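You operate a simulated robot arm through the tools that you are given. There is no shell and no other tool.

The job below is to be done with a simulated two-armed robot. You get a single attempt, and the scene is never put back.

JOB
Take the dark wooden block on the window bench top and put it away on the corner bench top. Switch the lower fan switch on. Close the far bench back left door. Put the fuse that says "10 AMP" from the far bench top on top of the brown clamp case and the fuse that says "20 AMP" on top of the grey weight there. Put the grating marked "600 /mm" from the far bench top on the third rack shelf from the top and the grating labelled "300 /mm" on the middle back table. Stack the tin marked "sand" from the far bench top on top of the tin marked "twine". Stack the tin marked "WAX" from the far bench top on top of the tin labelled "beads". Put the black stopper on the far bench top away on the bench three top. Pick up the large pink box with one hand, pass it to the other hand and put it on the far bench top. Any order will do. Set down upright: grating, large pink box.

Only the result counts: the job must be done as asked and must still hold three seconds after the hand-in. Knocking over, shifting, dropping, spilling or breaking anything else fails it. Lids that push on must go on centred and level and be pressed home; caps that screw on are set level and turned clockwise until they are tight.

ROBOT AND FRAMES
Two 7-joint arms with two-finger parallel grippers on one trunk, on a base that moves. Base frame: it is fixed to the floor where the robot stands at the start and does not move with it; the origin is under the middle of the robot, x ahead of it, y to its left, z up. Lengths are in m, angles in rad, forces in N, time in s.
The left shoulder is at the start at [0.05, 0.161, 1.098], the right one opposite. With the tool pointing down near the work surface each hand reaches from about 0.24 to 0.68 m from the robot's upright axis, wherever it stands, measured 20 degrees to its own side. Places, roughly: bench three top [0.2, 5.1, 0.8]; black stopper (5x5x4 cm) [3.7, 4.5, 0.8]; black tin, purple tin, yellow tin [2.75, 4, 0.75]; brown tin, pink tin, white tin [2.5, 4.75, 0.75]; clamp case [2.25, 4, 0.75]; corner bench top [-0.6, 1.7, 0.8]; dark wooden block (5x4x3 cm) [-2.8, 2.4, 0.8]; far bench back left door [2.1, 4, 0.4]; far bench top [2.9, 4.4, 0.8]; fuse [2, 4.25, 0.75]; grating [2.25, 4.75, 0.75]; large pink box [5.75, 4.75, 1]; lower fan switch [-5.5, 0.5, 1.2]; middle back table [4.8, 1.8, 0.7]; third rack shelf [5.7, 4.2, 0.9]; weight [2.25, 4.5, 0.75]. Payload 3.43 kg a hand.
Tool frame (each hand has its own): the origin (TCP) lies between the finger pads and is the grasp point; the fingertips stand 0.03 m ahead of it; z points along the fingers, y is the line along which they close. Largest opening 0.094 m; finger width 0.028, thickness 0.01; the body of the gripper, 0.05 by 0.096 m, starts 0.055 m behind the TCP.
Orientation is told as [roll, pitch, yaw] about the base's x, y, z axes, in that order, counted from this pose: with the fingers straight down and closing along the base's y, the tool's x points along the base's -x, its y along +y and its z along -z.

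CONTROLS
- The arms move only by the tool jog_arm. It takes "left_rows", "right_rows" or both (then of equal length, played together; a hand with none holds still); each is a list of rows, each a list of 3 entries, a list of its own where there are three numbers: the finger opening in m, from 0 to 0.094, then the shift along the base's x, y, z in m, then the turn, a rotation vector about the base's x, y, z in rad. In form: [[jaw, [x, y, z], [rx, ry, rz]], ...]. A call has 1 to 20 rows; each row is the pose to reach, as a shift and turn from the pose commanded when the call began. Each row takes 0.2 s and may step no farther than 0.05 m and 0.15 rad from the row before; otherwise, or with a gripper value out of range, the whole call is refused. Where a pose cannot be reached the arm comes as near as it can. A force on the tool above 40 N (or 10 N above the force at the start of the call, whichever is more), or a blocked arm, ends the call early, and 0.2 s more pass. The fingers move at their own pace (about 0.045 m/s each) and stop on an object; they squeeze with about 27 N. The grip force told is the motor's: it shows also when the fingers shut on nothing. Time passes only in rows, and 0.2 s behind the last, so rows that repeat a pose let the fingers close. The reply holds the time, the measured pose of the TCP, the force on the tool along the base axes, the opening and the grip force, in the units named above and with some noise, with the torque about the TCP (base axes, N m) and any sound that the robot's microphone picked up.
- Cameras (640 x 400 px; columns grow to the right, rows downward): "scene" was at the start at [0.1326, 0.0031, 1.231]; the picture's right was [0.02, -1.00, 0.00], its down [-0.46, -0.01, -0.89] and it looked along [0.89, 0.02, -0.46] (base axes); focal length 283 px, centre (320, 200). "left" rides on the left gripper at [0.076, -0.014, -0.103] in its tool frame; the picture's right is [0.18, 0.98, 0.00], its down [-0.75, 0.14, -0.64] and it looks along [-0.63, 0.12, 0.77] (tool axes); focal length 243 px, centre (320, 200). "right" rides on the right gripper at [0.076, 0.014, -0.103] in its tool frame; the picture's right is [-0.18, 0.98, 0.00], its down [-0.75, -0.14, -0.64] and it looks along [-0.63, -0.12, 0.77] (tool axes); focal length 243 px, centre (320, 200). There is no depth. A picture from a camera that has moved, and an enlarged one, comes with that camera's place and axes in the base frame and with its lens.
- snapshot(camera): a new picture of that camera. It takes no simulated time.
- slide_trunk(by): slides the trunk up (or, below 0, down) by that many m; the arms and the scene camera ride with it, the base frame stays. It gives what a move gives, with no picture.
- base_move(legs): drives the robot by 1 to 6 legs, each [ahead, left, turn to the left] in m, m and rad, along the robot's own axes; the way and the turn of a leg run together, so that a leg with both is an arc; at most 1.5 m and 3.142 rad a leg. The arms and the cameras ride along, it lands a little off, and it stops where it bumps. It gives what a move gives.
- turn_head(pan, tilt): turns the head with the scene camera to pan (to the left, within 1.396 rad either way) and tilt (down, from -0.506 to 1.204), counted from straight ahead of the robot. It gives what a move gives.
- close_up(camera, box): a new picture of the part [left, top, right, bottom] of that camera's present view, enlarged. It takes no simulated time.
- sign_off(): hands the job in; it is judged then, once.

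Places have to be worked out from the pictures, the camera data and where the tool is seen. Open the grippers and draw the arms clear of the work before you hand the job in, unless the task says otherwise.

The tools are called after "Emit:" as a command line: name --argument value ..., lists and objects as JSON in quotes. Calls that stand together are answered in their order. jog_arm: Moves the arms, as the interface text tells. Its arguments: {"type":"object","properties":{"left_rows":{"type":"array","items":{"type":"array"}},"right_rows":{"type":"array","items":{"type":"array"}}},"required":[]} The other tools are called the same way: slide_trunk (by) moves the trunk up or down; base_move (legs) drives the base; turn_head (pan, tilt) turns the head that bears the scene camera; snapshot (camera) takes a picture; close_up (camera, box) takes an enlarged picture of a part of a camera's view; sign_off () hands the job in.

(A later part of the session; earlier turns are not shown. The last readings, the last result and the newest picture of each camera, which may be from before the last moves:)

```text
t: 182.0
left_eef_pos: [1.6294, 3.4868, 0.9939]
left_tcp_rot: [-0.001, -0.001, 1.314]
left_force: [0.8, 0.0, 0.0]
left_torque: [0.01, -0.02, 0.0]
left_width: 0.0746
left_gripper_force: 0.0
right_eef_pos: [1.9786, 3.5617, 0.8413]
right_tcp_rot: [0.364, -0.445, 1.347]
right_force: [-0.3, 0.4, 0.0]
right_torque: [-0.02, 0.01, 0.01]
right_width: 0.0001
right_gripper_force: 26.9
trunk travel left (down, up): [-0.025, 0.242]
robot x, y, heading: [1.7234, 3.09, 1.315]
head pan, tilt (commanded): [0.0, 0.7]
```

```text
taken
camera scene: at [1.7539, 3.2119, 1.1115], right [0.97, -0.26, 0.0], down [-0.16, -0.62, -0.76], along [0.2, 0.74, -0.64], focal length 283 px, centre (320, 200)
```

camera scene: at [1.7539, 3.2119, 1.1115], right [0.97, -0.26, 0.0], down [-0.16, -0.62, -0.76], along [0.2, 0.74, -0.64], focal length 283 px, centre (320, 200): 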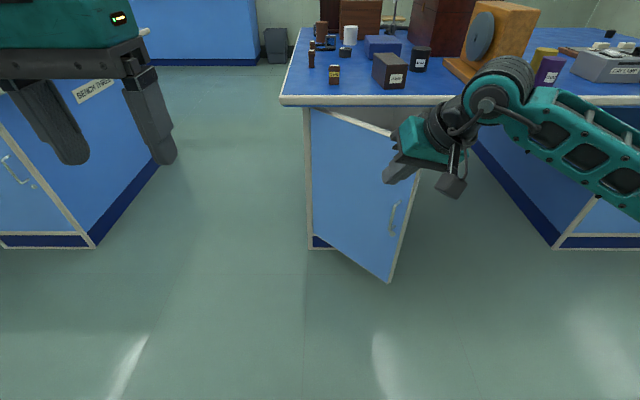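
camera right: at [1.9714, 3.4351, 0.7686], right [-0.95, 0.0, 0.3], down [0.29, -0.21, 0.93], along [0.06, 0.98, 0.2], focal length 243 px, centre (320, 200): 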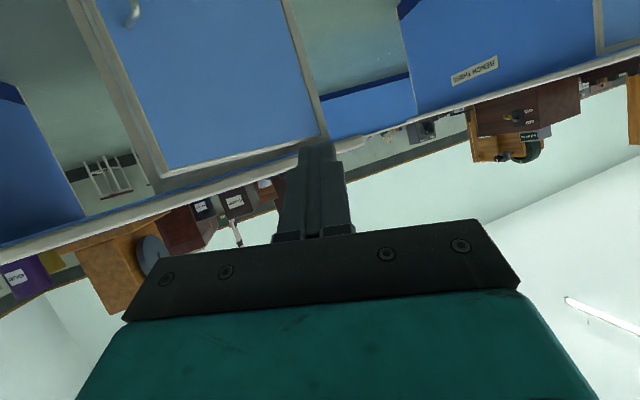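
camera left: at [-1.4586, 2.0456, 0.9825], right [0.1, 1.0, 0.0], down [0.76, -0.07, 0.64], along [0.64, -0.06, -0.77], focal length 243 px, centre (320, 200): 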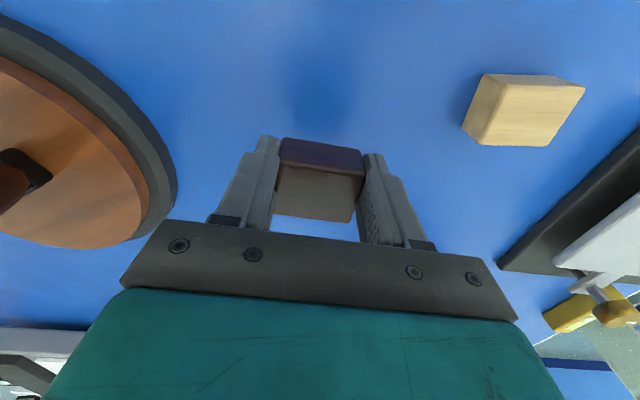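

The commanded pose follows the measured one, now rolled 0.36. I correct the roll, pitch to ~49° and bring the TCP to u≈4.20 at z≈0.72.

Emit:
jog_arm --right_rows '[[0, [0.0135, 0.0014, -0.02], [0.0537, -0.0642, -0.0408]], [0, [0.027, 0.0028, -0.04], [0.1075, -0.1283, -0.0817]], [0, [0.0405, 0.0042, -0.06], [0.1612, -0.1925, -0.1225]], [0, [0.054, 0.0056, -0.08], [0.215, -0.2567, -0.1633]], [0, [0.0675, 0.007, -0.1], [0.2687, -0.3208, -0.2042]], [0, [0.081, 0.0084, -0.12], [0.3225, -0.385, -0.245]], [0, [0.081, 0.0084, -0.12], [0.3225, -0.385, -0.245]]]'

Emit:
snapshot --camera "scene"

```text
t: 183.6
left_eef_pos: [1.6279, 3.4879, 0.9913]
left_tcp_rot: [0.001, 0.0, 1.314]
left_force: [-0.5, -0.8, 0.9]
left_torque: [-0.01, 0.01, 0.03]
left_width: 0.0749
left_gripper_force: 0.0
right_eef_pos: [2.0606, 3.5706, 0.722]
right_tcp_rot: [-0.013, -0.857, 1.332]
right_force: [0.4, 0.2, -1.4]
right_torque: [0.02, 0.0, -0.01]
right_width: 0.0001
right_gripper_force: 26.9
trunk travel left (down, up): [-0.025, 0.242]
robot x, y, heading: [1.7201, 3.0879, 1.314]
head pan, tilt (commanded): [0.0, 0.7]
```

```text
taken
camera scene: at [1.7539, 3.2119, 1.1115], right [0.97, -0.26, 0.0], down [-0.16, -0.62, -0.76], along [0.2, 0.74, -0.64], focal length 283 px, centre (320, 200)
```

scene: 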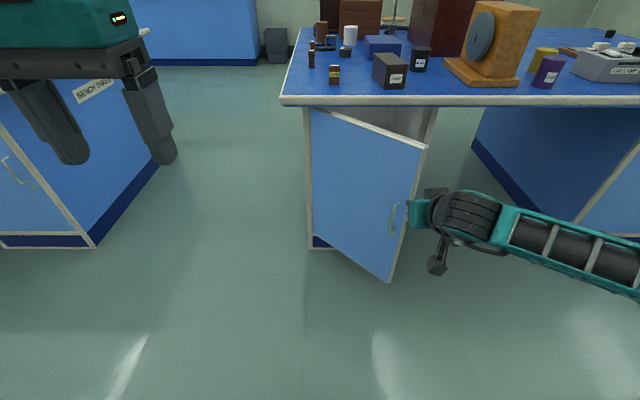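

Pose is good (tip at z≈0.70, above the handle). I lower 5 cm and drive the base ahead 0.25 m to come just short of the door.

Emit:
jog_arm --right_rows '[[0, [0, 0, -0.025], [0, 0, 0]], [0, [0, 0, -0.05], [0, 0, 0]]]'

Emit:
base_move --legs '[[0.25, 0, 0]]'

Emit:
snapshot --camera "scene"

```text
t: 184.2
left_eef_pos: [1.6268, 3.487, 0.9936]
left_tcp_rot: [0.002, 0.002, 1.316]
left_force: [-0.4, -0.6, -0.8]
left_torque: [-0.03, -0.01, 0.02]
left_width: 0.0747
left_gripper_force: 0.1
right_eef_pos: [2.0635, 3.5737, 0.6766]
right_tcp_rot: [0.0, -0.855, 1.32]
right_force: [1.8, -5.2, -8.2]
right_torque: [0.77, -0.08, 0.24]
right_width: 0.0001
right_gripper_force: 27.4
right hand out of reach, approached as far as the arm can: row 2
trunk travel left (down, up): [-0.025, 0.242]
robot x, y, heading: [1.7208, 3.09, 1.315]
head pan, tilt (commanded): [0.0, 0.7]
```

```text
t: 186.0
left_eef_pos: [1.6917, 3.7287, 0.9937]
left_tcp_rot: [0.001, 0.0, 1.314]
left_force: [-0.5, -0.2, 0.4]
left_torque: [0.04, 0.01, 0.03]
left_width: 0.0752
left_gripper_force: 0.0
right_eef_pos: [2.1279, 3.8126, 0.6746]
right_tcp_rot: [-0.015, -0.851, 1.332]
right_force: [-0.2, 0.9, -0.3]
right_torque: [-0.02, 0.0, -0.01]
right_width: 0.0
right_gripper_force: 27.3
trunk travel left (down, up): [-0.025, 0.242]
robot x, y, heading: [1.7857, 3.327, 1.311]
head pan, tilt (commanded): [0.0, 0.7]
```

```text
taken
camera scene: at [1.8172, 3.4528, 1.1114], right [0.97, -0.25, 0.0], down [-0.16, -0.62, -0.76], along [0.19, 0.74, -0.64], focal length 283 px, centre (320, 200)
```

scene: 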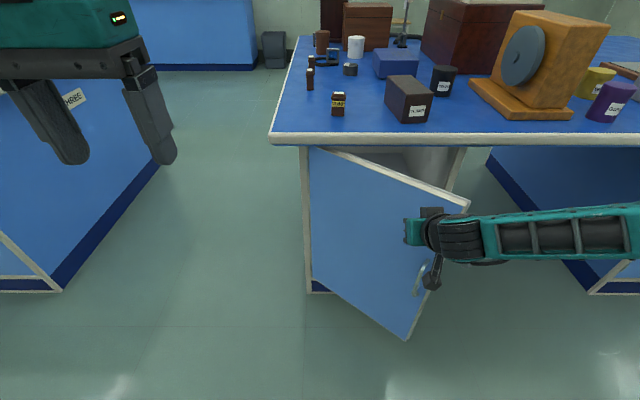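

Tip is at v≈3.37, just short of the door (≈3.41). I push along the bench-normal in 2 cm steps.

Emit:
jog_arm --right_rows '[[0, [0.0054, 0.0193, 0], [0, 0, 0]], [0, [0.0108, 0.0385, 0], [0, 0, 0]], [0, [0.0162, 0.0578, 0], [0, 0, 0]], [0, [0.0216, 0.077, 0], [0, 0, 0]], [0, [0.027, 0.0963, 0], [0, 0, 0]], [0, [0.0324, 0.1156, 0], [0, 0, 0]], [0, [0.0378, 0.1348, 0], [0, 0, 0]]]'

Emit:
snapshot --camera "scene"

```text
t: 187.6
left_eef_pos: [1.6914, 3.7275, 0.994]
left_tcp_rot: [0.0, 0.0, 1.315]
left_force: [-0.8, 0.0, -0.4]
left_torque: [-0.01, -0.04, 0.01]
left_width: 0.0748
left_gripper_force: 0.0
right_eef_pos: [2.1661, 3.9469, 0.6742]
right_tcp_rot: [-0.016, -0.851, 1.333]
right_force: [-0.2, 0.1, -0.2]
right_torque: [-0.01, 0.01, -0.02]
right_width: 0.0002
right_gripper_force: 26.5
trunk travel left (down, up): [-0.025, 0.242]
robot x, y, heading: [1.7852, 3.3305, 1.316]
head pan, tilt (commanded): [0.0, 0.7]
```

```text
taken
camera scene: at [1.8171, 3.4527, 1.1115], right [0.97, -0.25, 0.0], down [-0.16, -0.62, -0.76], along [0.19, 0.74, -0.64], focal length 283 px, centre (320, 200)
```

scene: 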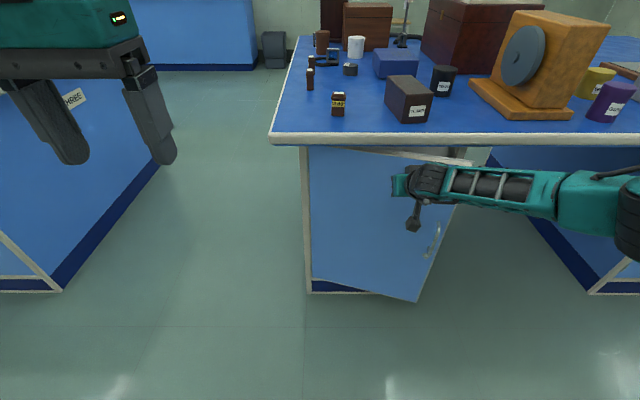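

The door is following and almost shut. I keep pushing a further 7 cm with smaller steps.

Emit:
jog_arm --right_rows '[[0, [0.0041, 0.0144, 0], [0, 0, 0]], [0, [0.0081, 0.0289, 0], [0, 0, 0]], [0, [0.0108, 0.0385, 0], [0, 0, 0]], [0, [0.0135, 0.0482, 0], [0, 0, 0]], [0, [0.0162, 0.0578, 0], [0, 0, 0]], [0, [0.0189, 0.0674, 0], [0, 0, 0]]]'

Emit:
snapshot --camera "scene"

```text
t: 189.0
left_eef_pos: [1.6908, 3.729, 0.9935]
left_tcp_rot: [0.0, 0.0, 1.314]
left_force: [0.9, 0.6, 0.3]
left_torque: [-0.01, -0.03, -0.03]
left_width: 0.0752
left_gripper_force: 0.0
right_eef_pos: [2.1813, 4.0053, 0.6728]
right_tcp_rot: [-0.011, -0.851, 1.332]
right_force: [0.0, -0.1, 0.2]
right_torque: [0.02, -0.01, -0.03]
right_width: 0.0003
right_gripper_force: 26.7
right hand out of reach, approached as far as the arm can: row 6
trunk travel left (down, up): [-0.025, 0.242]
robot x, y, heading: [1.7808, 3.3289, 1.31]
head pan, tilt (commanded): [0.0, 0.7]
```

```text
taken
camera scene: at [1.8172, 3.4527, 1.1115], right [0.97, -0.25, 0.0], down [-0.16, -0.62, -0.76], along [0.19, 0.74, -0.64], focal length 283 px, centre (320, 200)
```

scene: 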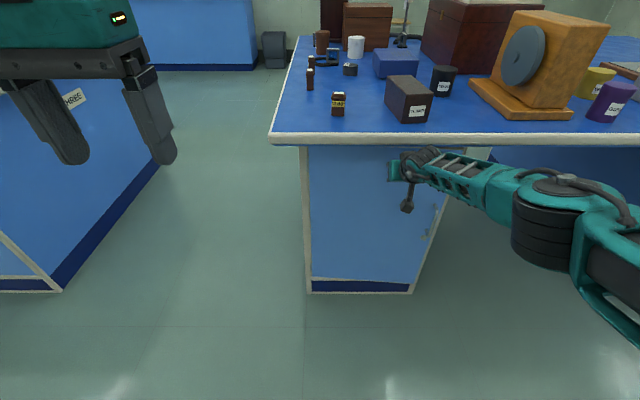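

The arm is at full stretch with the door nearly closed. I draw back 8 cm, drive the base ahead 0.1 and push again with force monitoring.

Emit:
jog_arm --right_rows '[[0, [-0.0108, -0.0385, 0], [0, 0, 0]], [0, [-0.0243, -0.0867, 0], [0, 0, 0]]]'

Emit:
base_move --legs '[[0.1, 0, 0]]'

Emit:
jog_arm --right_rows '[[0, [0.0027, 0.0096, 0], [0, 0, 0]], [0, [0.0041, 0.0144, 0], [0, 0, 0]], [0, [0.0054, 0.0193, 0], [0, 0, 0]], [0, [0.0068, 0.0241, 0], [0, 0, 0]], [0, [0.0081, 0.0289, 0], [0, 0, 0]], [0, [0.0095, 0.0337, 0], [0, 0, 0]], [0, [0.0108, 0.0385, 0], [0, 0, 0]]]'

Emit:
snapshot --camera "scene"

```text
t: 189.6
left_eef_pos: [1.6915, 3.7277, 0.9931]
left_tcp_rot: [0.001, -0.001, 1.313]
left_force: [-0.3, 0.4, 0.4]
left_torque: [0.0, 0.01, -0.01]
left_width: 0.0751
left_gripper_force: 0.0
right_eef_pos: [2.1596, 3.9187, 0.674]
right_tcp_rot: [-0.013, -0.854, 1.331]
right_force: [0.7, 0.1, -1.3]
right_torque: [0.01, 0.0, -0.02]
right_width: 0.0001
right_gripper_force: 26.9
trunk travel left (down, up): [-0.025, 0.242]
robot x, y, heading: [1.7865, 3.331, 1.316]
head pan, tilt (commanded): [0.0, 0.7]
```

```text
t: 190.8
left_eef_pos: [1.7169, 3.8233, 0.9938]
left_tcp_rot: [0.001, 0.0, 1.315]
left_force: [1.0, -0.3, 0.3]
left_torque: [0.0, -0.02, 0.04]
left_width: 0.075
left_gripper_force: 0.2
right_eef_pos: [2.1837, 4.0152, 0.6727]
right_tcp_rot: [-0.013, -0.852, 1.333]
right_force: [-0.2, 0.1, -0.2]
right_torque: [-0.01, -0.01, 0.0]
right_width: 0.0
right_gripper_force: 26.9
trunk travel left (down, up): [-0.025, 0.242]
robot x, y, heading: [1.8091, 3.4292, 1.316]
head pan, tilt (commanded): [0.0, 0.7]
```

```text
t: 191.5
left_eef_pos: [1.7173, 3.8244, 0.9935]
left_tcp_rot: [0.001, -0.001, 1.315]
left_force: [-1.1, 0.4, 0.1]
left_torque: [-0.01, -0.04, 0.03]
left_width: 0.0751
left_gripper_force: 0.1
right_eef_pos: [2.1867, 4.0275, 0.6648]
right_tcp_rot: [-0.016, -0.836, 1.335]
right_force: [0.3, -0.3, -0.1]
right_torque: [0.0, 0.01, 0.01]
right_width: 0.0
right_gripper_force: 26.9
trunk travel left (down, up): [-0.025, 0.242]
robot x, y, heading: [1.8084, 3.4277, 1.312]
head pan, tilt (commanded): [0.0, 0.7]
stopped in row 3 (right hand): the force on the tool passed its limit at 53 N (the readings are from after the stop); the commanded pose is now the measured one
```

```text
taken
camera scene: at [1.8425, 3.5487, 1.1115], right [0.97, -0.26, 0.0], down [-0.16, -0.62, -0.76], along [0.2, 0.74, -0.64], focal length 283 px, centre (320, 200)
```

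scene: 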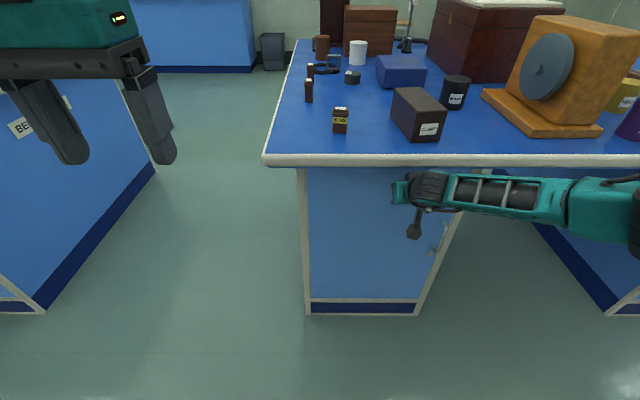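

The door is shut (bottom edge flush, 53 N resisted). I back the base away and bring the right hand back to the down pose.

Emit:
base_move --legs '[[-0.4, 0, 0]]'

Emit:
jog_arm --right_rows '[[0, [-0.0101, -0.029, 0.031], [-0.0813, 0.0196, 0]], [0, [-0.0202, -0.058, 0.062], [-0.1625, 0.0391, 0]], [0, [-0.0303, -0.087, 0.093], [-0.2438, 0.0587, 0]], [0, [-0.0404, -0.116, 0.124], [-0.325, 0.0782, 0]], [0, [-0.0505, -0.145, 0.155], [-0.4063, 0.0978, 0]], [0, [-0.0606, -0.174, 0.186], [-0.4876, 0.1174, 0]], [0, [-0.0707, -0.203, 0.217], [-0.5688, 0.1369, 0]], [0, [-0.0808, -0.232, 0.248], [-0.6501, 0.1565, 0]], [0, [-0.0909, -0.261, 0.279], [-0.7313, 0.176, 0]], [0, [-0.101, -0.29, 0.31], [-0.8126, 0.1956, 0]], [0, [-0.101, -0.29, 0.31], [-0.8126, 0.1956, 0]]]'

Emit:
turn_head --pan 0.0 --tilt 0.5

Emit:
snapshot --camera "scene"

```text
t: 194.0
left_eef_pos: [1.6154, 3.4382, 0.9929]
left_tcp_rot: [0.001, 0.0, 1.313]
left_force: [0.5, 0.2, 0.9]
left_torque: [0.06, -0.02, -0.03]
left_width: 0.0749
left_gripper_force: 0.0
right_eef_pos: [2.0851, 3.6402, 0.666]
right_tcp_rot: [-0.015, -0.836, 1.333]
right_force: [0.7, -0.5, 0.0]
right_torque: [0.01, -0.03, 0.0]
right_width: 0.0001
right_gripper_force: 26.9
trunk travel left (down, up): [-0.025, 0.242]
robot x, y, heading: [1.7091, 3.0403, 1.312]
head pan, tilt (commanded): [0.0, 0.7]
```

```text
t: 196.4
left_eef_pos: [1.615, 3.4382, 0.9926]
left_tcp_rot: [0.0, 0.001, 1.313]
left_force: [0.2, 0.8, -0.7]
left_torque: [-0.01, 0.01, 0.04]
left_width: 0.0748
left_gripper_force: 0.1
right_eef_pos: [1.9846, 3.3509, 0.9762]
right_tcp_rot: [-0.015, 0.0, 1.335]
right_force: [-0.2, -0.5, 0.6]
right_torque: [-0.02, -0.01, -0.02]
right_width: 0.0
right_gripper_force: 26.9
trunk travel left (down, up): [-0.025, 0.242]
robot x, y, heading: [1.7082, 3.0375, 1.309]
head pan, tilt (commanded): [0.0, 0.7]
```

```text
t: 197.1
left_eef_pos: [1.6162, 3.4382, 0.9932]
left_tcp_rot: [-0.002, 0.0, 1.312]
left_force: [0.4, 0.3, -0.4]
left_torque: [0.02, 0.03, 0.01]
left_width: 0.0747
left_gripper_force: 0.1
right_eef_pos: [1.9838, 3.3509, 0.9753]
right_tcp_rot: [-0.016, -0.002, 1.334]
right_force: [-0.5, -0.3, 0.0]
right_torque: [0.02, 0.0, 0.01]
right_width: 0.0003
right_gripper_force: 26.8
trunk travel left (down, up): [-0.025, 0.242]
robot x, y, heading: [1.7051, 3.0391, 1.312]
head pan, tilt (commanded): [0.0, 0.499]
```

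```text
taken
camera scene: at [1.7421, 3.1684, 1.1291], right [0.97, -0.26, 0.0], down [-0.12, -0.46, -0.88], along [0.23, 0.85, -0.48], focal length 283 px, centre (320, 200)
```

scene: 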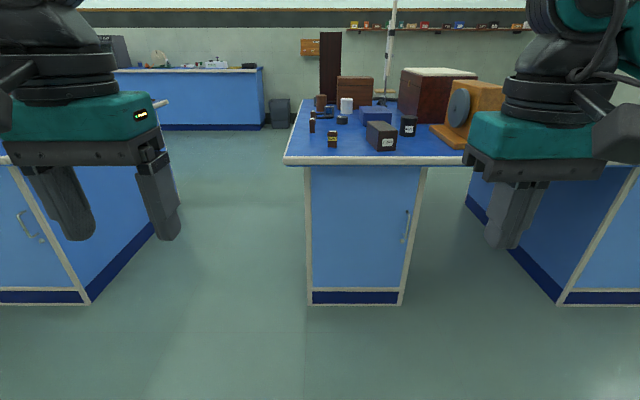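

The door is flush. I raise the trunk again, fix the small residual tilt of the right hand, open it, and zoom in on the bench top.

Emit:
slide_trunk --by 0.1

Emit:
jog_arm --right_rows '[[0.094, [0.01, 0.01, 0.003], [0.0038, 0.0156, -0.022]], [0.094, [0.01, 0.01, 0.003], [0.0038, 0.0156, -0.022]], [0.094, [0.01, 0.01, 0.003], [0.0038, 0.0156, -0.022]], [0.094, [0.01, 0.01, 0.003], [0.0038, 0.0156, -0.022]], [0.094, [0.01, 0.01, 0.003], [0.0038, 0.0156, -0.022]]]'

Emit:
close_up --camera "scene" --box '[280, 100, 480, 225]'

```text
t: 198.5
left_eef_pos: [1.6141, 3.4387, 1.0928]
left_tcp_rot: [0.0, -0.001, 1.314]
left_force: [-1.0, -0.5, -0.8]
left_torque: [0.0, 0.01, 0.0]
left_width: 0.075
left_gripper_force: 0.0
right_eef_pos: [1.9829, 3.3519, 1.0763]
right_tcp_rot: [-0.017, 0.0, 1.334]
right_force: [-0.7, -0.8, -0.1]
right_torque: [0.02, -0.01, 0.01]
right_width: 0.0001
right_gripper_force: 27.1
trunk travel left (down, up): [-0.125, 0.142]
robot x, y, heading: [1.7097, 3.0377, 1.319]
head pan, tilt (commanded): [0.0, 0.499]
```

```text
t: 199.7
left_eef_pos: [1.6149, 3.439, 1.0931]
left_tcp_rot: [0.0, 0.0, 1.312]
left_force: [-0.4, 0.0, -0.3]
left_torque: [0.02, 0.01, 0.07]
left_width: 0.075
left_gripper_force: 0.0
right_eef_pos: [1.9936, 3.3609, 1.0775]
right_tcp_rot: [-0.001, 0.001, 1.312]
right_force: [0.0, -0.3, 0.2]
right_torque: [-0.01, -0.01, 0.03]
right_width: 0.0942
right_gripper_force: 0.1
trunk travel left (down, up): [-0.125, 0.142]
robot x, y, heading: [1.7096, 3.0434, 1.31]
head pan, tilt (commanded): [0.0, 0.499]
```

```text
3.20 times, centred on (380, 162) of scene
camera zoom: at [1.7421, 3.1684, 1.2292], right [0.97, -0.26, 0.0], down [-0.12, -0.46, -0.88], along [0.23, 0.85, -0.48], focal length 907 px, centre (128, 320)
```

zoom: 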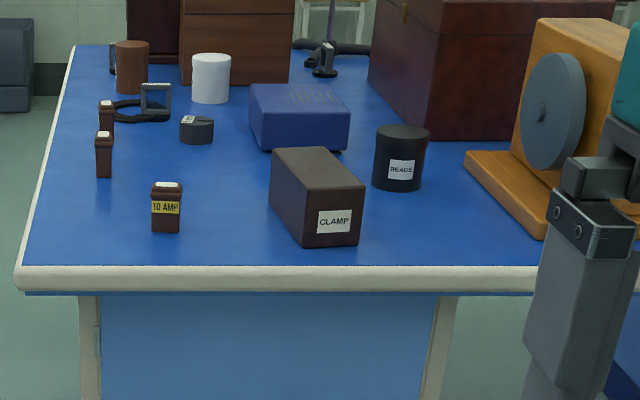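

I can read "10 AMP" on the front fuse, CLAMP on the brown case and BEADS on the black tin. I drive 0.4 m closer for a better view of everything.

Emit:
base_move --legs '[[0.4, 0.1, 0]]'

Emit:
turn_head --pan -0.1 --tilt 0.6

Emit:
snapshot --camera "scene"

Emit:
close_up --camera "scene" --box '[270, 50, 510, 200]'

```text
t: 202.2
left_eef_pos: [1.6229, 3.8493, 1.0927]
left_tcp_rot: [0.001, 0.002, 1.31]
left_force: [-0.1, -0.1, 0.0]
left_torque: [0.01, -0.02, 0.0]
left_width: 0.0751
left_gripper_force: 0.2
right_eef_pos: [2.0005, 3.7716, 1.078]
right_tcp_rot: [0.0, 0.0, 1.312]
right_force: [0.1, -0.2, -0.3]
right_torque: [-0.03, 0.02, 0.0]
right_width: 0.0941
right_gripper_force: 0.0
trunk travel left (down, up): [-0.125, 0.142]
robot x, y, heading: [1.7128, 3.4533, 1.309]
head pan, tilt (commanded): [0.0, 0.499]
```

```text
t: 202.9
left_eef_pos: [1.622, 3.8498, 1.0943]
left_tcp_rot: [0.001, 0.001, 1.312]
left_force: [0.2, -0.2, -0.3]
left_torque: [0.01, 0.04, 0.0]
left_width: 0.075
left_gripper_force: 0.0
right_eef_pos: [2.0008, 3.7713, 1.0781]
right_tcp_rot: [0.0, 0.0, 1.311]
right_force: [-0.3, 0.0, 0.8]
right_torque: [0.0, 0.01, 0.0]
right_width: 0.0941
right_gripper_force: 0.0
trunk travel left (down, up): [-0.125, 0.142]
robot x, y, heading: [1.7139, 3.4509, 1.313]
head pan, tilt (commanded): [-0.099, 0.6]
```

```text
taken
camera scene: at [1.7566, 3.5741, 1.2201], right [0.94, -0.35, 0.0], down [-0.2, -0.53, -0.83], along [0.29, 0.77, -0.56], focal length 283 px, centre (320, 200)
```

scene: 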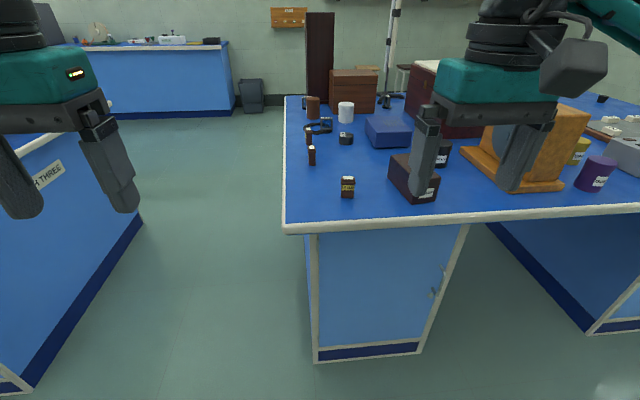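

```text
2.67 times, centred on (390, 125) of scene
camera zoom: at [1.7566, 3.5741, 1.2201], right [0.94, -0.35, 0.0], down [-0.2, -0.53, -0.83], along [0.29, 0.77, -0.56], focal length 756 px, centre (133, 400)
```

zoom: 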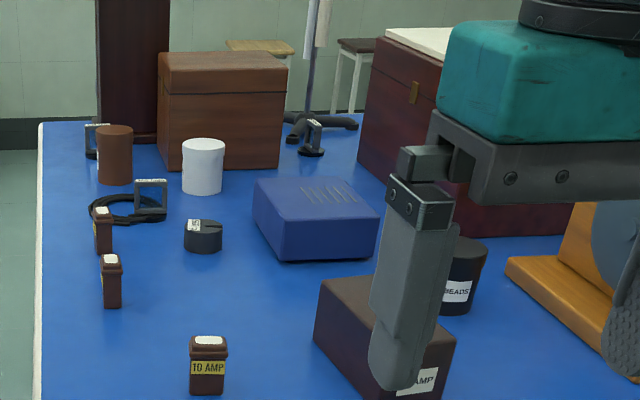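

I need to read the other fuses and the gratings, so I go round into the gap at the bench's left end (between bench three and the far bench) and face the far bench end-on.

Emit:
base_move --legs '[[-0.2, 0.53, 0], [1.2, 0, 0], [0, 0, -1.582]]'

Emit:
turn_head --pan 0.0 --tilt 0.5

Emit:
snapshot --camera "scene"

```text
t: 217.5
left_eef_pos: [1.8563, 4.6304, 1.0939]
left_tcp_rot: [0.001, 0.0, -0.276]
left_force: [-0.3, -0.3, 0.4]
left_torque: [-0.01, 0.0, -0.01]
left_width: 0.0753
left_gripper_force: 0.1
right_eef_pos: [1.7732, 4.2546, 1.0793]
right_tcp_rot: [0.0, 0.0, -0.274]
right_force: [-0.3, 0.1, 0.9]
right_torque: [0.0, 0.0, -0.02]
right_width: 0.0938
right_gripper_force: 0.1
trunk travel left (down, up): [-0.125, 0.142]
robot x, y, heading: [1.458, 4.5442, -0.278]
head pan, tilt (commanded): [-0.099, 0.6]
```

```text
t: 218.2
left_eef_pos: [1.8557, 4.6304, 1.0935]
left_tcp_rot: [-0.001, -0.001, -0.275]
left_force: [-0.3, 0.1, 0.8]
left_torque: [-0.05, -0.03, 0.02]
left_width: 0.075
left_gripper_force: 0.1
right_eef_pos: [1.7718, 4.2528, 1.0776]
right_tcp_rot: [0.0, -0.001, -0.278]
right_force: [-0.6, -0.3, 0.0]
right_torque: [0.0, 0.05, 0.03]
right_width: 0.0939
right_gripper_force: 0.0
trunk travel left (down, up): [-0.125, 0.142]
robot x, y, heading: [1.4564, 4.5442, -0.276]
head pan, tilt (commanded): [0.0, 0.499]
```

```text
taken
camera scene: at [1.5847, 4.511, 1.2292], right [-0.27, -0.96, 0.0], down [-0.46, 0.13, -0.88], along [0.84, -0.24, -0.48], focal length 283 px, centre (320, 200)
```

scene: 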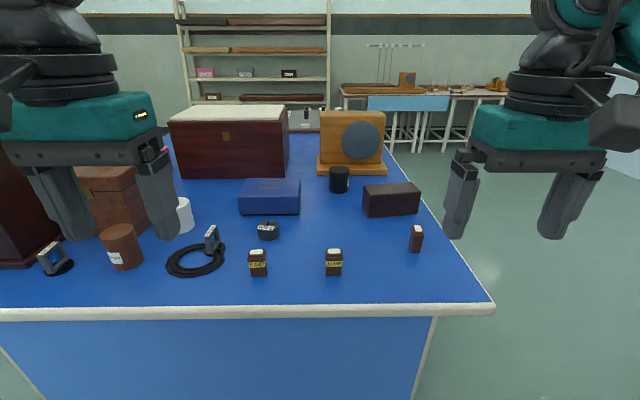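

Emit:
close_up --camera "scene" --box '[230, 150, 450, 290]'

Emit:
close_up --camera "scene" --box '[0, 160, 240, 300]'

Emit:
close_up --camera "scene" --box '[160, 0, 340, 115]'

```text
2.86 times, centred on (340, 220) of scene
camera zoom: at [1.5847, 4.511, 1.2292], right [-0.27, -0.96, 0.0], down [-0.46, 0.13, -0.88], along [0.84, -0.24, -0.48], focal length 810 px, centre (263, 143)
```

zoom: 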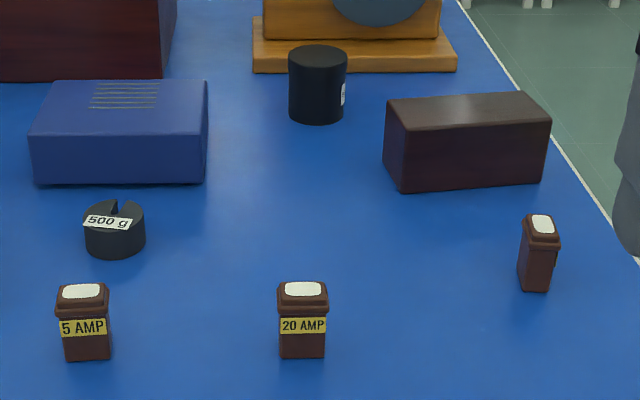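

```text
2.67 times, centred on (120, 230) of scene
camera zoom: at [1.5847, 4.511, 1.2292], right [-0.27, -0.96, 0.0], down [-0.46, 0.13, -0.88], along [0.84, -0.24, -0.48], focal length 756 px, centre (853, 120)
```

zoom: 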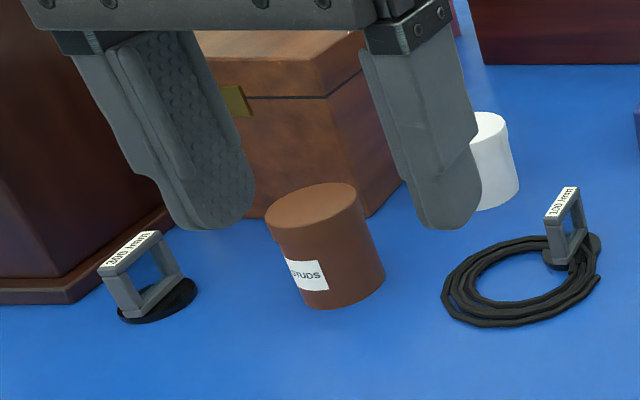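

```text
3.48 times, centred on (250, 58) of scene
camera zoom: at [1.5847, 4.511, 1.2292], right [-0.27, -0.96, 0.0], down [-0.46, 0.13, -0.88], along [0.84, -0.24, -0.48], focal length 986 px, centre (564, 696)
```

zoom: 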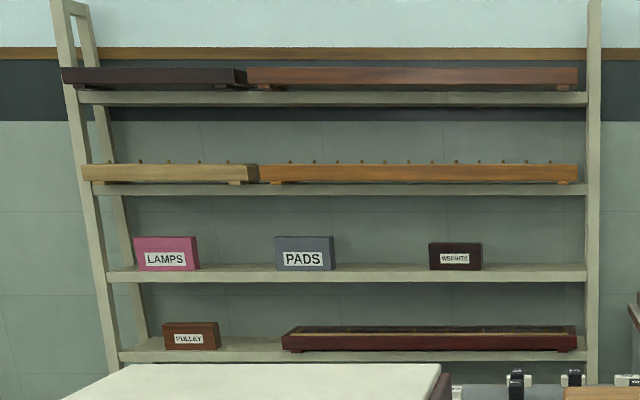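

All three fuses are readable: 20 AMP is the middle one at ≈(2.01,4.36), the 500 g grey weight at ≈(2.19,4.48). I move the base 0.14 ahead and 0.12 right to do this one with the left hand.

Emit:
base_move --legs '[[0.14, -0.12, 0]]'

Emit:
snapshot --camera "scene"

Emit:
close_up --camera "scene" --box '[120, 180, 340, 340]'

Emit:
snapshot --camera "left"

```text
t: 219.9
left_eef_pos: [1.9563, 4.4778, 1.0925]
left_tcp_rot: [0.002, 0.0, -0.275]
left_force: [-0.4, 0.5, 0.5]
left_torque: [0.02, -0.02, 0.03]
left_width: 0.0748
left_gripper_force: 0.0
right_eef_pos: [1.8735, 4.0999, 1.0783]
right_tcp_rot: [0.002, -0.001, -0.275]
right_force: [0.3, 0.6, -0.2]
right_torque: [0.03, -0.03, 0.02]
right_width: 0.0939
right_gripper_force: 0.1
trunk travel left (down, up): [-0.125, 0.142]
robot x, y, heading: [1.5542, 4.3921, -0.277]
head pan, tilt (commanded): [0.0, 0.499]
```

```text
taken
camera scene: at [1.6848, 4.358, 1.2291], right [-0.27, -0.96, 0.0], down [-0.46, 0.13, -0.88], along [0.84, -0.24, -0.48], focal length 283 px, centre (320, 200)
```

scene: 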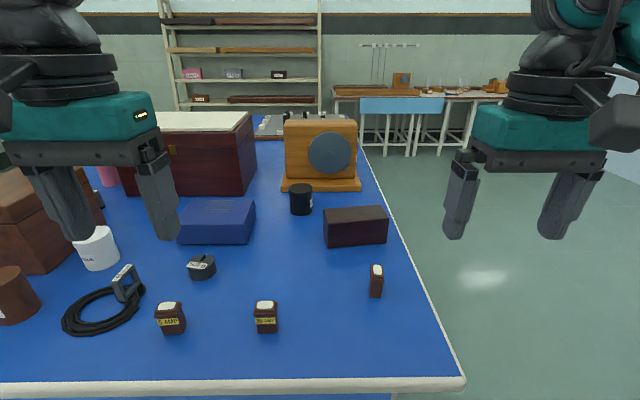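

```text
2.50 times, centred on (230, 260) of scene
camera zoom: at [1.6848, 4.358, 1.2291], right [-0.27, -0.96, 0.0], down [-0.46, 0.13, -0.88], along [0.84, -0.24, -0.48], focal length 708 px, centre (545, 50)
```

zoom: 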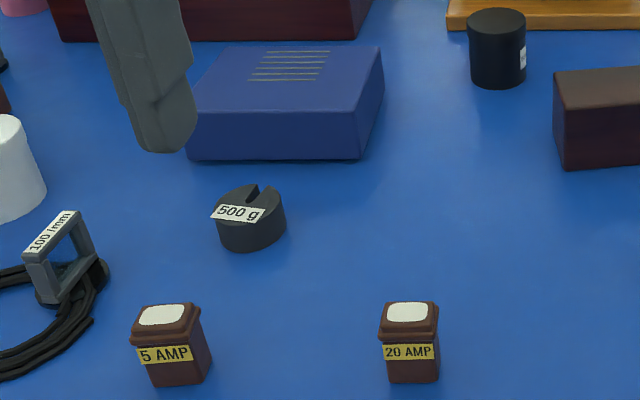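

```text
taken
camera left: at [1.8786, 4.4862, 1.1956], right [0.09, 1.0, 0.0], down [0.76, -0.07, 0.64], along [0.64, -0.06, -0.77], focal length 243 px, centre (320, 200)
```

left: 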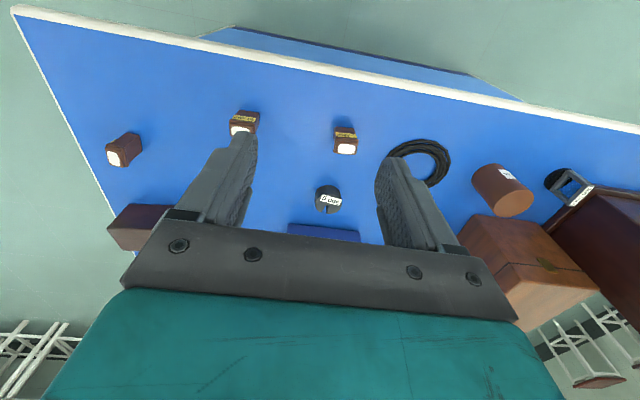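

"20 AMP" fuse is at ≈(2.021, 4.354), top z≈0.85, weight top centre ≈(2.198, 4.473, 0.82). I move the left hand over the fuse and down to z≈0.90.

Emit:
jog_arm --left_rows '[[0.065, [0.0216, -0.0413, 0], [0, 0, 0]], [0.065, [0.0431, -0.0825, 0], [0, 0, 0]], [0.065, [0.0647, -0.1238, 0], [0, 0, 0]], [0.065, [0.0647, -0.1238, -0.045], [0, 0, 0]], [0.065, [0.0647, -0.1238, -0.09], [0, 0, 0]], [0.065, [0.0647, -0.1238, -0.135], [0, 0, 0]], [0.065, [0.0647, -0.1238, -0.18], [0, 0, 0]]]'

Emit:
snapshot --camera "left"

Emit:
snapshot --camera "scene"

```text
t: 221.5
left_eef_pos: [2.0216, 4.3537, 0.9137]
left_tcp_rot: [-0.002, -0.002, -0.275]
left_force: [0.7, -0.2, 0.4]
left_torque: [-0.03, 0.02, -0.04]
left_width: 0.0652
left_gripper_force: 0.0
right_eef_pos: [1.8737, 4.1019, 1.0788]
right_tcp_rot: [0.0, 0.0, -0.274]
right_force: [-0.1, -0.6, 0.3]
right_torque: [-0.02, 0.03, 0.0]
right_width: 0.0942
right_gripper_force: 0.1
trunk travel left (down, up): [-0.125, 0.142]
robot x, y, heading: [1.5602, 4.3939, -0.27]
head pan, tilt (commanded): [0.0, 0.499]
```

```text
taken
camera left: at [1.943, 4.3623, 1.0157], right [0.09, 1.0, 0.0], down [0.76, -0.07, 0.64], along [0.64, -0.06, -0.77], focal length 243 px, centre (320, 200)
```

left: 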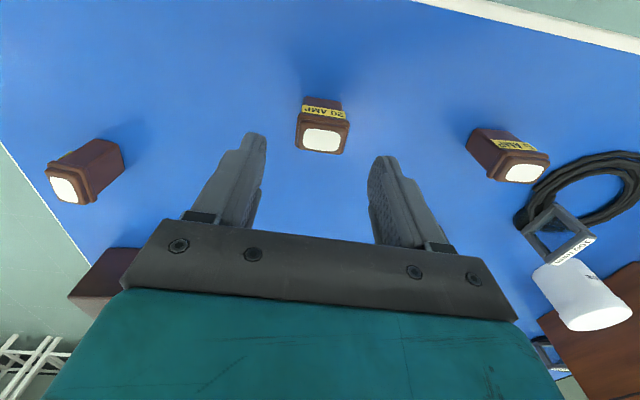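

```text
taken
camera scene: at [1.6848, 4.3584, 1.2292], right [-0.27, -0.96, 0.0], down [-0.46, 0.13, -0.88], along [0.84, -0.24, -0.48], focal length 283 px, centre (320, 200)
```

scene: 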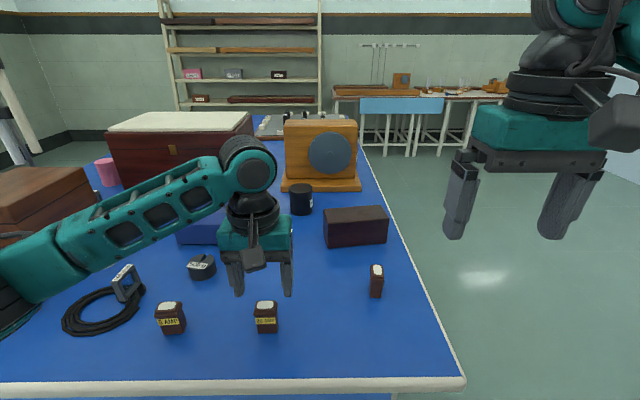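

The fuse is centred between the fingers (3 mm ahead). I descend to z≈0.836 and grip it.

Emit:
jog_arm --left_rows '[[0.065, [0.003, -0.001, -0.04], [0, 0, 0]], [0.065, [0.003, -0.001, -0.07], [0, 0, 0]], [0.065, [0.003, -0.001, -0.078], [0, 0, 0]], [0.01, [0.003, -0.001, -0.078], [0, 0, 0]], [0.01, [0.003, -0.001, -0.078], [0, 0, 0]], [0.01, [0.003, -0.001, -0.078], [0, 0, 0]], [0.01, [0.003, -0.001, -0.078], [0, 0, 0]]]'

Emit:
snapshot --camera "left"

```text
t: 223.1
left_eef_pos: [2.0242, 4.3541, 0.8346]
left_tcp_rot: [0.001, 0.001, -0.274]
left_force: [-0.1, -0.2, 0.1]
left_torque: [-0.01, 0.03, -0.02]
left_width: 0.0374
left_gripper_force: 27.0
right_eef_pos: [1.8736, 4.1013, 1.078]
right_tcp_rot: [0.001, -0.001, -0.274]
right_force: [-0.5, -0.5, -0.7]
right_torque: [-0.04, -0.01, -0.01]
right_width: 0.0942
right_gripper_force: 0.1
trunk travel left (down, up): [-0.125, 0.142]
robot x, y, heading: [1.5576, 4.3929, -0.277]
head pan, tilt (commanded): [0.0, 0.499]
```

```text
taken
camera left: at [1.9464, 4.3619, 0.9374], right [0.09, 1.0, 0.0], down [0.76, -0.07, 0.64], along [0.64, -0.06, -0.77], focal length 243 px, centre (320, 200)
```

left: 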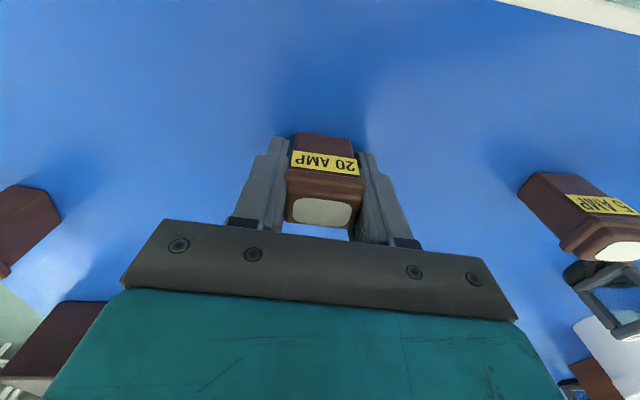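

Gripped. I lift 0.1 m and move towards the weight.

Emit:
jog_arm --left_rows '[[0.01, [0, 0, 0.045], [0, 0, 0]], [0.01, [0, 0, 0.09], [0, 0, 0]], [0.01, [0, 0, 0.11], [0, 0, 0]], [0.01, [0.0348, 0.0238, 0.11], [0, 0, 0]], [0.01, [0.0696, 0.0476, 0.11], [0, 0, 0]], [0.01, [0.1044, 0.0714, 0.11], [0, 0, 0]], [0.01, [0.1392, 0.0952, 0.11], [0, 0, 0]], [0.01, [0.174, 0.119, 0.11], [0, 0, 0]], [0.01, [0.174, 0.119, 0.11], [0, 0, 0]]]'

Emit:
snapshot --camera "left"

Emit:
close_up --camera "scene" --box '[120, 170, 320, 310]'

```text
t: 225.1
left_eef_pos: [2.1974, 4.4723, 0.9459]
left_tcp_rot: [0.0, 0.0, -0.273]
left_force: [-0.1, -0.3, -0.4]
left_torque: [0.04, -0.04, 0.01]
left_width: 0.0374
left_gripper_force: 27.1
right_eef_pos: [1.8743, 4.1007, 1.0774]
right_tcp_rot: [0.0, 0.0, -0.274]
right_force: [0.0, 1.0, 0.5]
right_torque: [-0.02, 0.02, -0.02]
right_width: 0.0937
right_gripper_force: 0.0
trunk travel left (down, up): [-0.125, 0.142]
robot x, y, heading: [1.5551, 4.3928, -0.28]
head pan, tilt (commanded): [0.0, 0.499]
```

```text
taken
camera left: at [2.1201, 4.481, 1.0479], right [0.09, 1.0, 0.0], down [0.76, -0.07, 0.64], along [0.64, -0.06, -0.77], focal length 243 px, centre (320, 200)
```

left: 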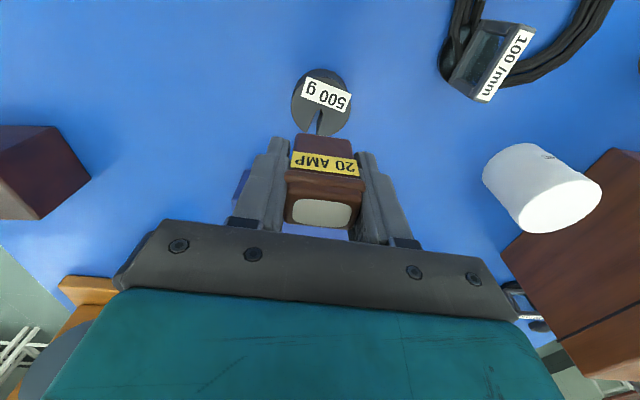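

```text
2.86 times, centred on (220, 240) of scene
camera zoom: at [1.6846, 4.3583, 1.2292], right [-0.27, -0.96, 0.0], down [-0.46, 0.13, -0.88], along [0.84, -0.24, -0.48], focal length 810 px, centre (606, 86)
```

zoom: 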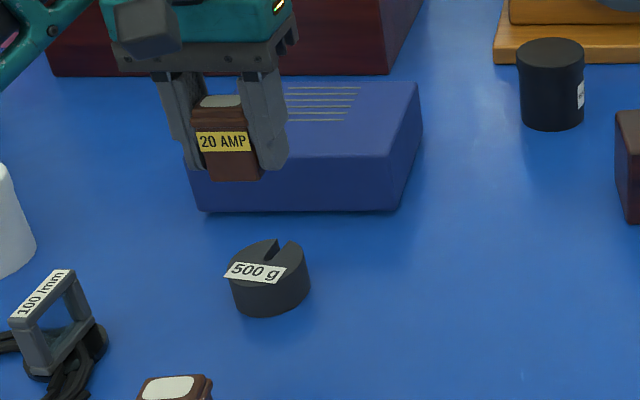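

From both views the weight's top centre is at (2.191, 4.474, 0.829). I shift 6 mm back and lower the fuse to just above it.

Emit:
jog_arm --left_rows '[[0.01, [-0.0064, 0.0017, -0.03], [0, 0, 0]], [0.01, [-0.0064, 0.0017, -0.06], [0, 0, 0]], [0.01, [-0.0064, 0.0017, -0.078], [0, 0, 0]], [0.01, [-0.0064, 0.0017, -0.078], [0, 0, 0]]]'

Emit:
close_up --camera "scene" --box '[140, 190, 280, 290]'

Emit:
snapshot --camera "left"

```text
t: 226.1
left_eef_pos: [2.1923, 4.4746, 0.8665]
left_tcp_rot: [0.001, -0.001, -0.275]
left_force: [0.1, -0.6, -0.7]
left_torque: [0.02, 0.02, 0.01]
left_width: 0.0373
left_gripper_force: 27.3
right_eef_pos: [1.8737, 4.102, 1.078]
right_tcp_rot: [0.002, 0.0, -0.273]
right_force: [0.5, 0.5, 0.1]
right_torque: [0.02, 0.0, 0.0]
right_width: 0.0938
right_gripper_force: 0.0
trunk travel left (down, up): [-0.125, 0.142]
robot x, y, heading: [1.555, 4.3927, -0.276]
head pan, tilt (commanded): [0.0, 0.499]
```

```text
4.00 times, centred on (210, 240) of scene
camera zoom: at [1.6847, 4.3583, 1.2292], right [-0.27, -0.96, 0.0], down [-0.46, 0.13, -0.88], along [0.84, -0.24, -0.48], focal length 1133 px, centre (760, 40)
```

zoom: 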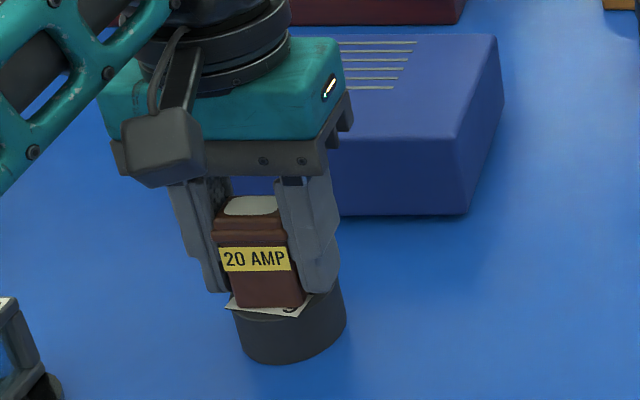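

```text
taken
camera left: at [2.1137, 4.4829, 0.9693], right [0.09, 1.0, 0.0], down [0.76, -0.07, 0.64], along [0.64, -0.06, -0.77], focal length 243 px, centre (320, 200)
```

left: 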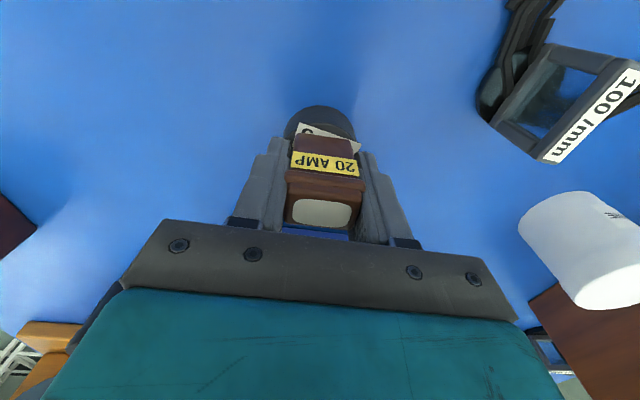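

The fuse is ~2 mm over the weight's top and near-centred. I nudge 2 mm right, settle down and release.

Emit:
jog_arm --left_rows '[[0.01, [-0.0005, -0.002, -0.001], [0, 0, 0]], [0.01, [-0.0005, -0.002, -0.002], [0, 0, 0]], [0.01, [-0.0005, -0.002, -0.0035], [0, 0, 0]], [0.01, [-0.0005, -0.002, -0.0035], [0, 0, 0]]]'

Emit:
close_up --camera "scene" --box '[140, 190, 280, 290]'

```text
t: 227.1
left_eef_pos: [2.1916, 4.4724, 0.8647]
left_tcp_rot: [-0.001, -0.005, -0.274]
left_force: [0.0, 0.7, 13.2]
left_torque: [0.05, 0.04, -0.03]
left_width: 0.0376
left_gripper_force: 27.0
right_eef_pos: [1.8732, 4.1004, 1.0793]
right_tcp_rot: [0.003, -0.002, -0.276]
right_force: [0.7, -0.7, 0.2]
right_torque: [0.01, -0.01, 0.03]
right_width: 0.0943
right_gripper_force: 0.1
trunk travel left (down, up): [-0.125, 0.142]
robot x, y, heading: [1.5569, 4.3929, -0.275]
head pan, tilt (commanded): [0.0, 0.499]
```

```text
4.00 times, centred on (210, 240) of scene
camera zoom: at [1.6835, 4.3583, 1.2295], right [-0.27, -0.96, 0.0], down [-0.46, 0.13, -0.88], along [0.85, -0.24, -0.48], focal length 1133 px, centre (760, 40)
```

zoom: 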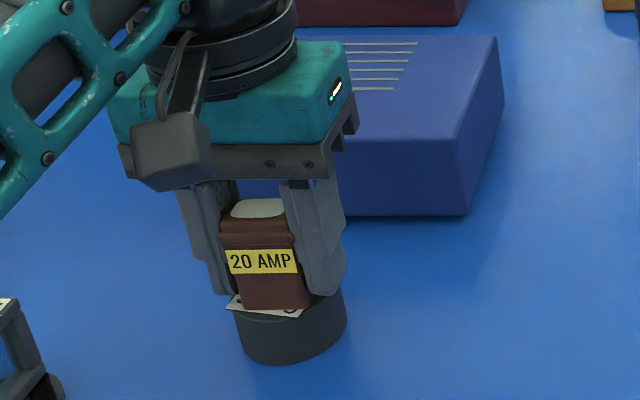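

Contact felt (13 N). I ease up 1 mm, open and rise straight up.

Emit:
jog_arm --left_rows '[[0.01, [0, 0, 0.001], [0, 0, 0]], [0.045, [0, 0, 0.001], [0, 0, 0]], [0.065, [0, 0, 0.001], [0, 0, 0]], [0.065, [0, 0, 0.001], [0, 0, 0]], [0.065, [0, 0, 0.03], [0, 0, 0]], [0.065, [0, 0, 0.075], [0, 0, 0]], [0.065, [0, 0, 0.12], [0, 0, 0]], [0.065, [0, 0, 0.165], [0, 0, 0]], [0.065, [0, 0, 0.21], [0, 0, 0]], [0.065, [0, 0, 0.228], [0, 0, 0]]]'

Emit:
close_up --camera "scene" --box '[140, 190, 280, 290]'

Emit:
snapshot --camera "left"

```text
t: 229.3
left_eef_pos: [2.1916, 4.4729, 1.093]
left_tcp_rot: [0.0, 0.0, -0.274]
left_force: [-0.7, -0.7, 0.4]
left_torque: [-0.02, 0.0, -0.03]
left_width: 0.0651
left_gripper_force: 0.1
right_eef_pos: [1.8738, 4.1013, 1.0779]
right_tcp_rot: [0.001, -0.002, -0.273]
right_force: [0.3, -0.7, 1.2]
right_torque: [0.0, -0.01, 0.0]
right_width: 0.0937
right_gripper_force: 0.0
trunk travel left (down, up): [-0.125, 0.142]
robot x, y, heading: [1.5561, 4.3948, -0.283]
head pan, tilt (commanded): [0.0, 0.499]
```

```text
4.00 times, centred on (210, 240) of scene
camera zoom: at [1.6845, 4.3583, 1.2292], right [-0.27, -0.96, 0.0], down [-0.46, 0.13, -0.88], along [0.85, -0.24, -0.48], focal length 1133 px, centre (760, 40)
```

zoom: 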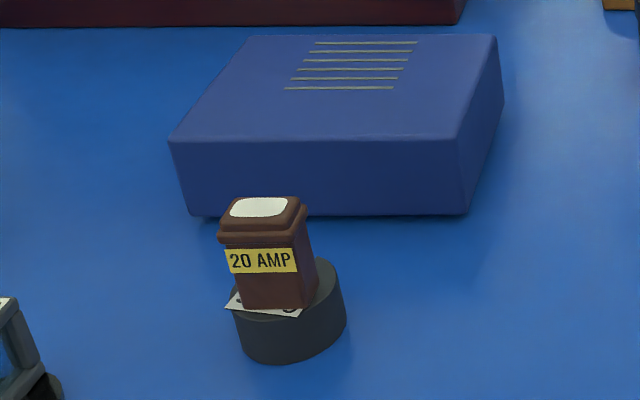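

```text
taken
camera left: at [2.1125, 4.4803, 1.1955], right [0.09, 1.0, 0.0], down [0.76, -0.07, 0.64], along [0.64, -0.06, -0.77], focal length 243 px, centre (320, 200)
```

left: 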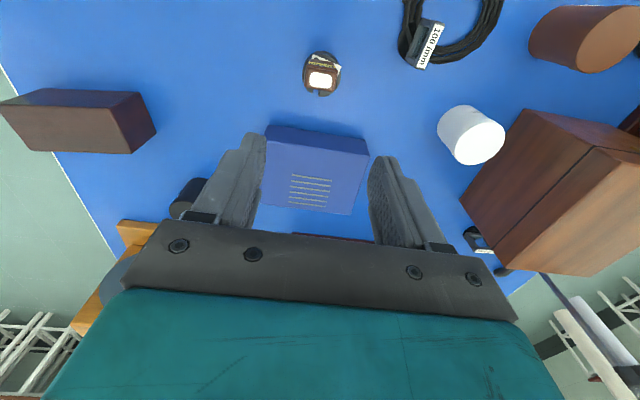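

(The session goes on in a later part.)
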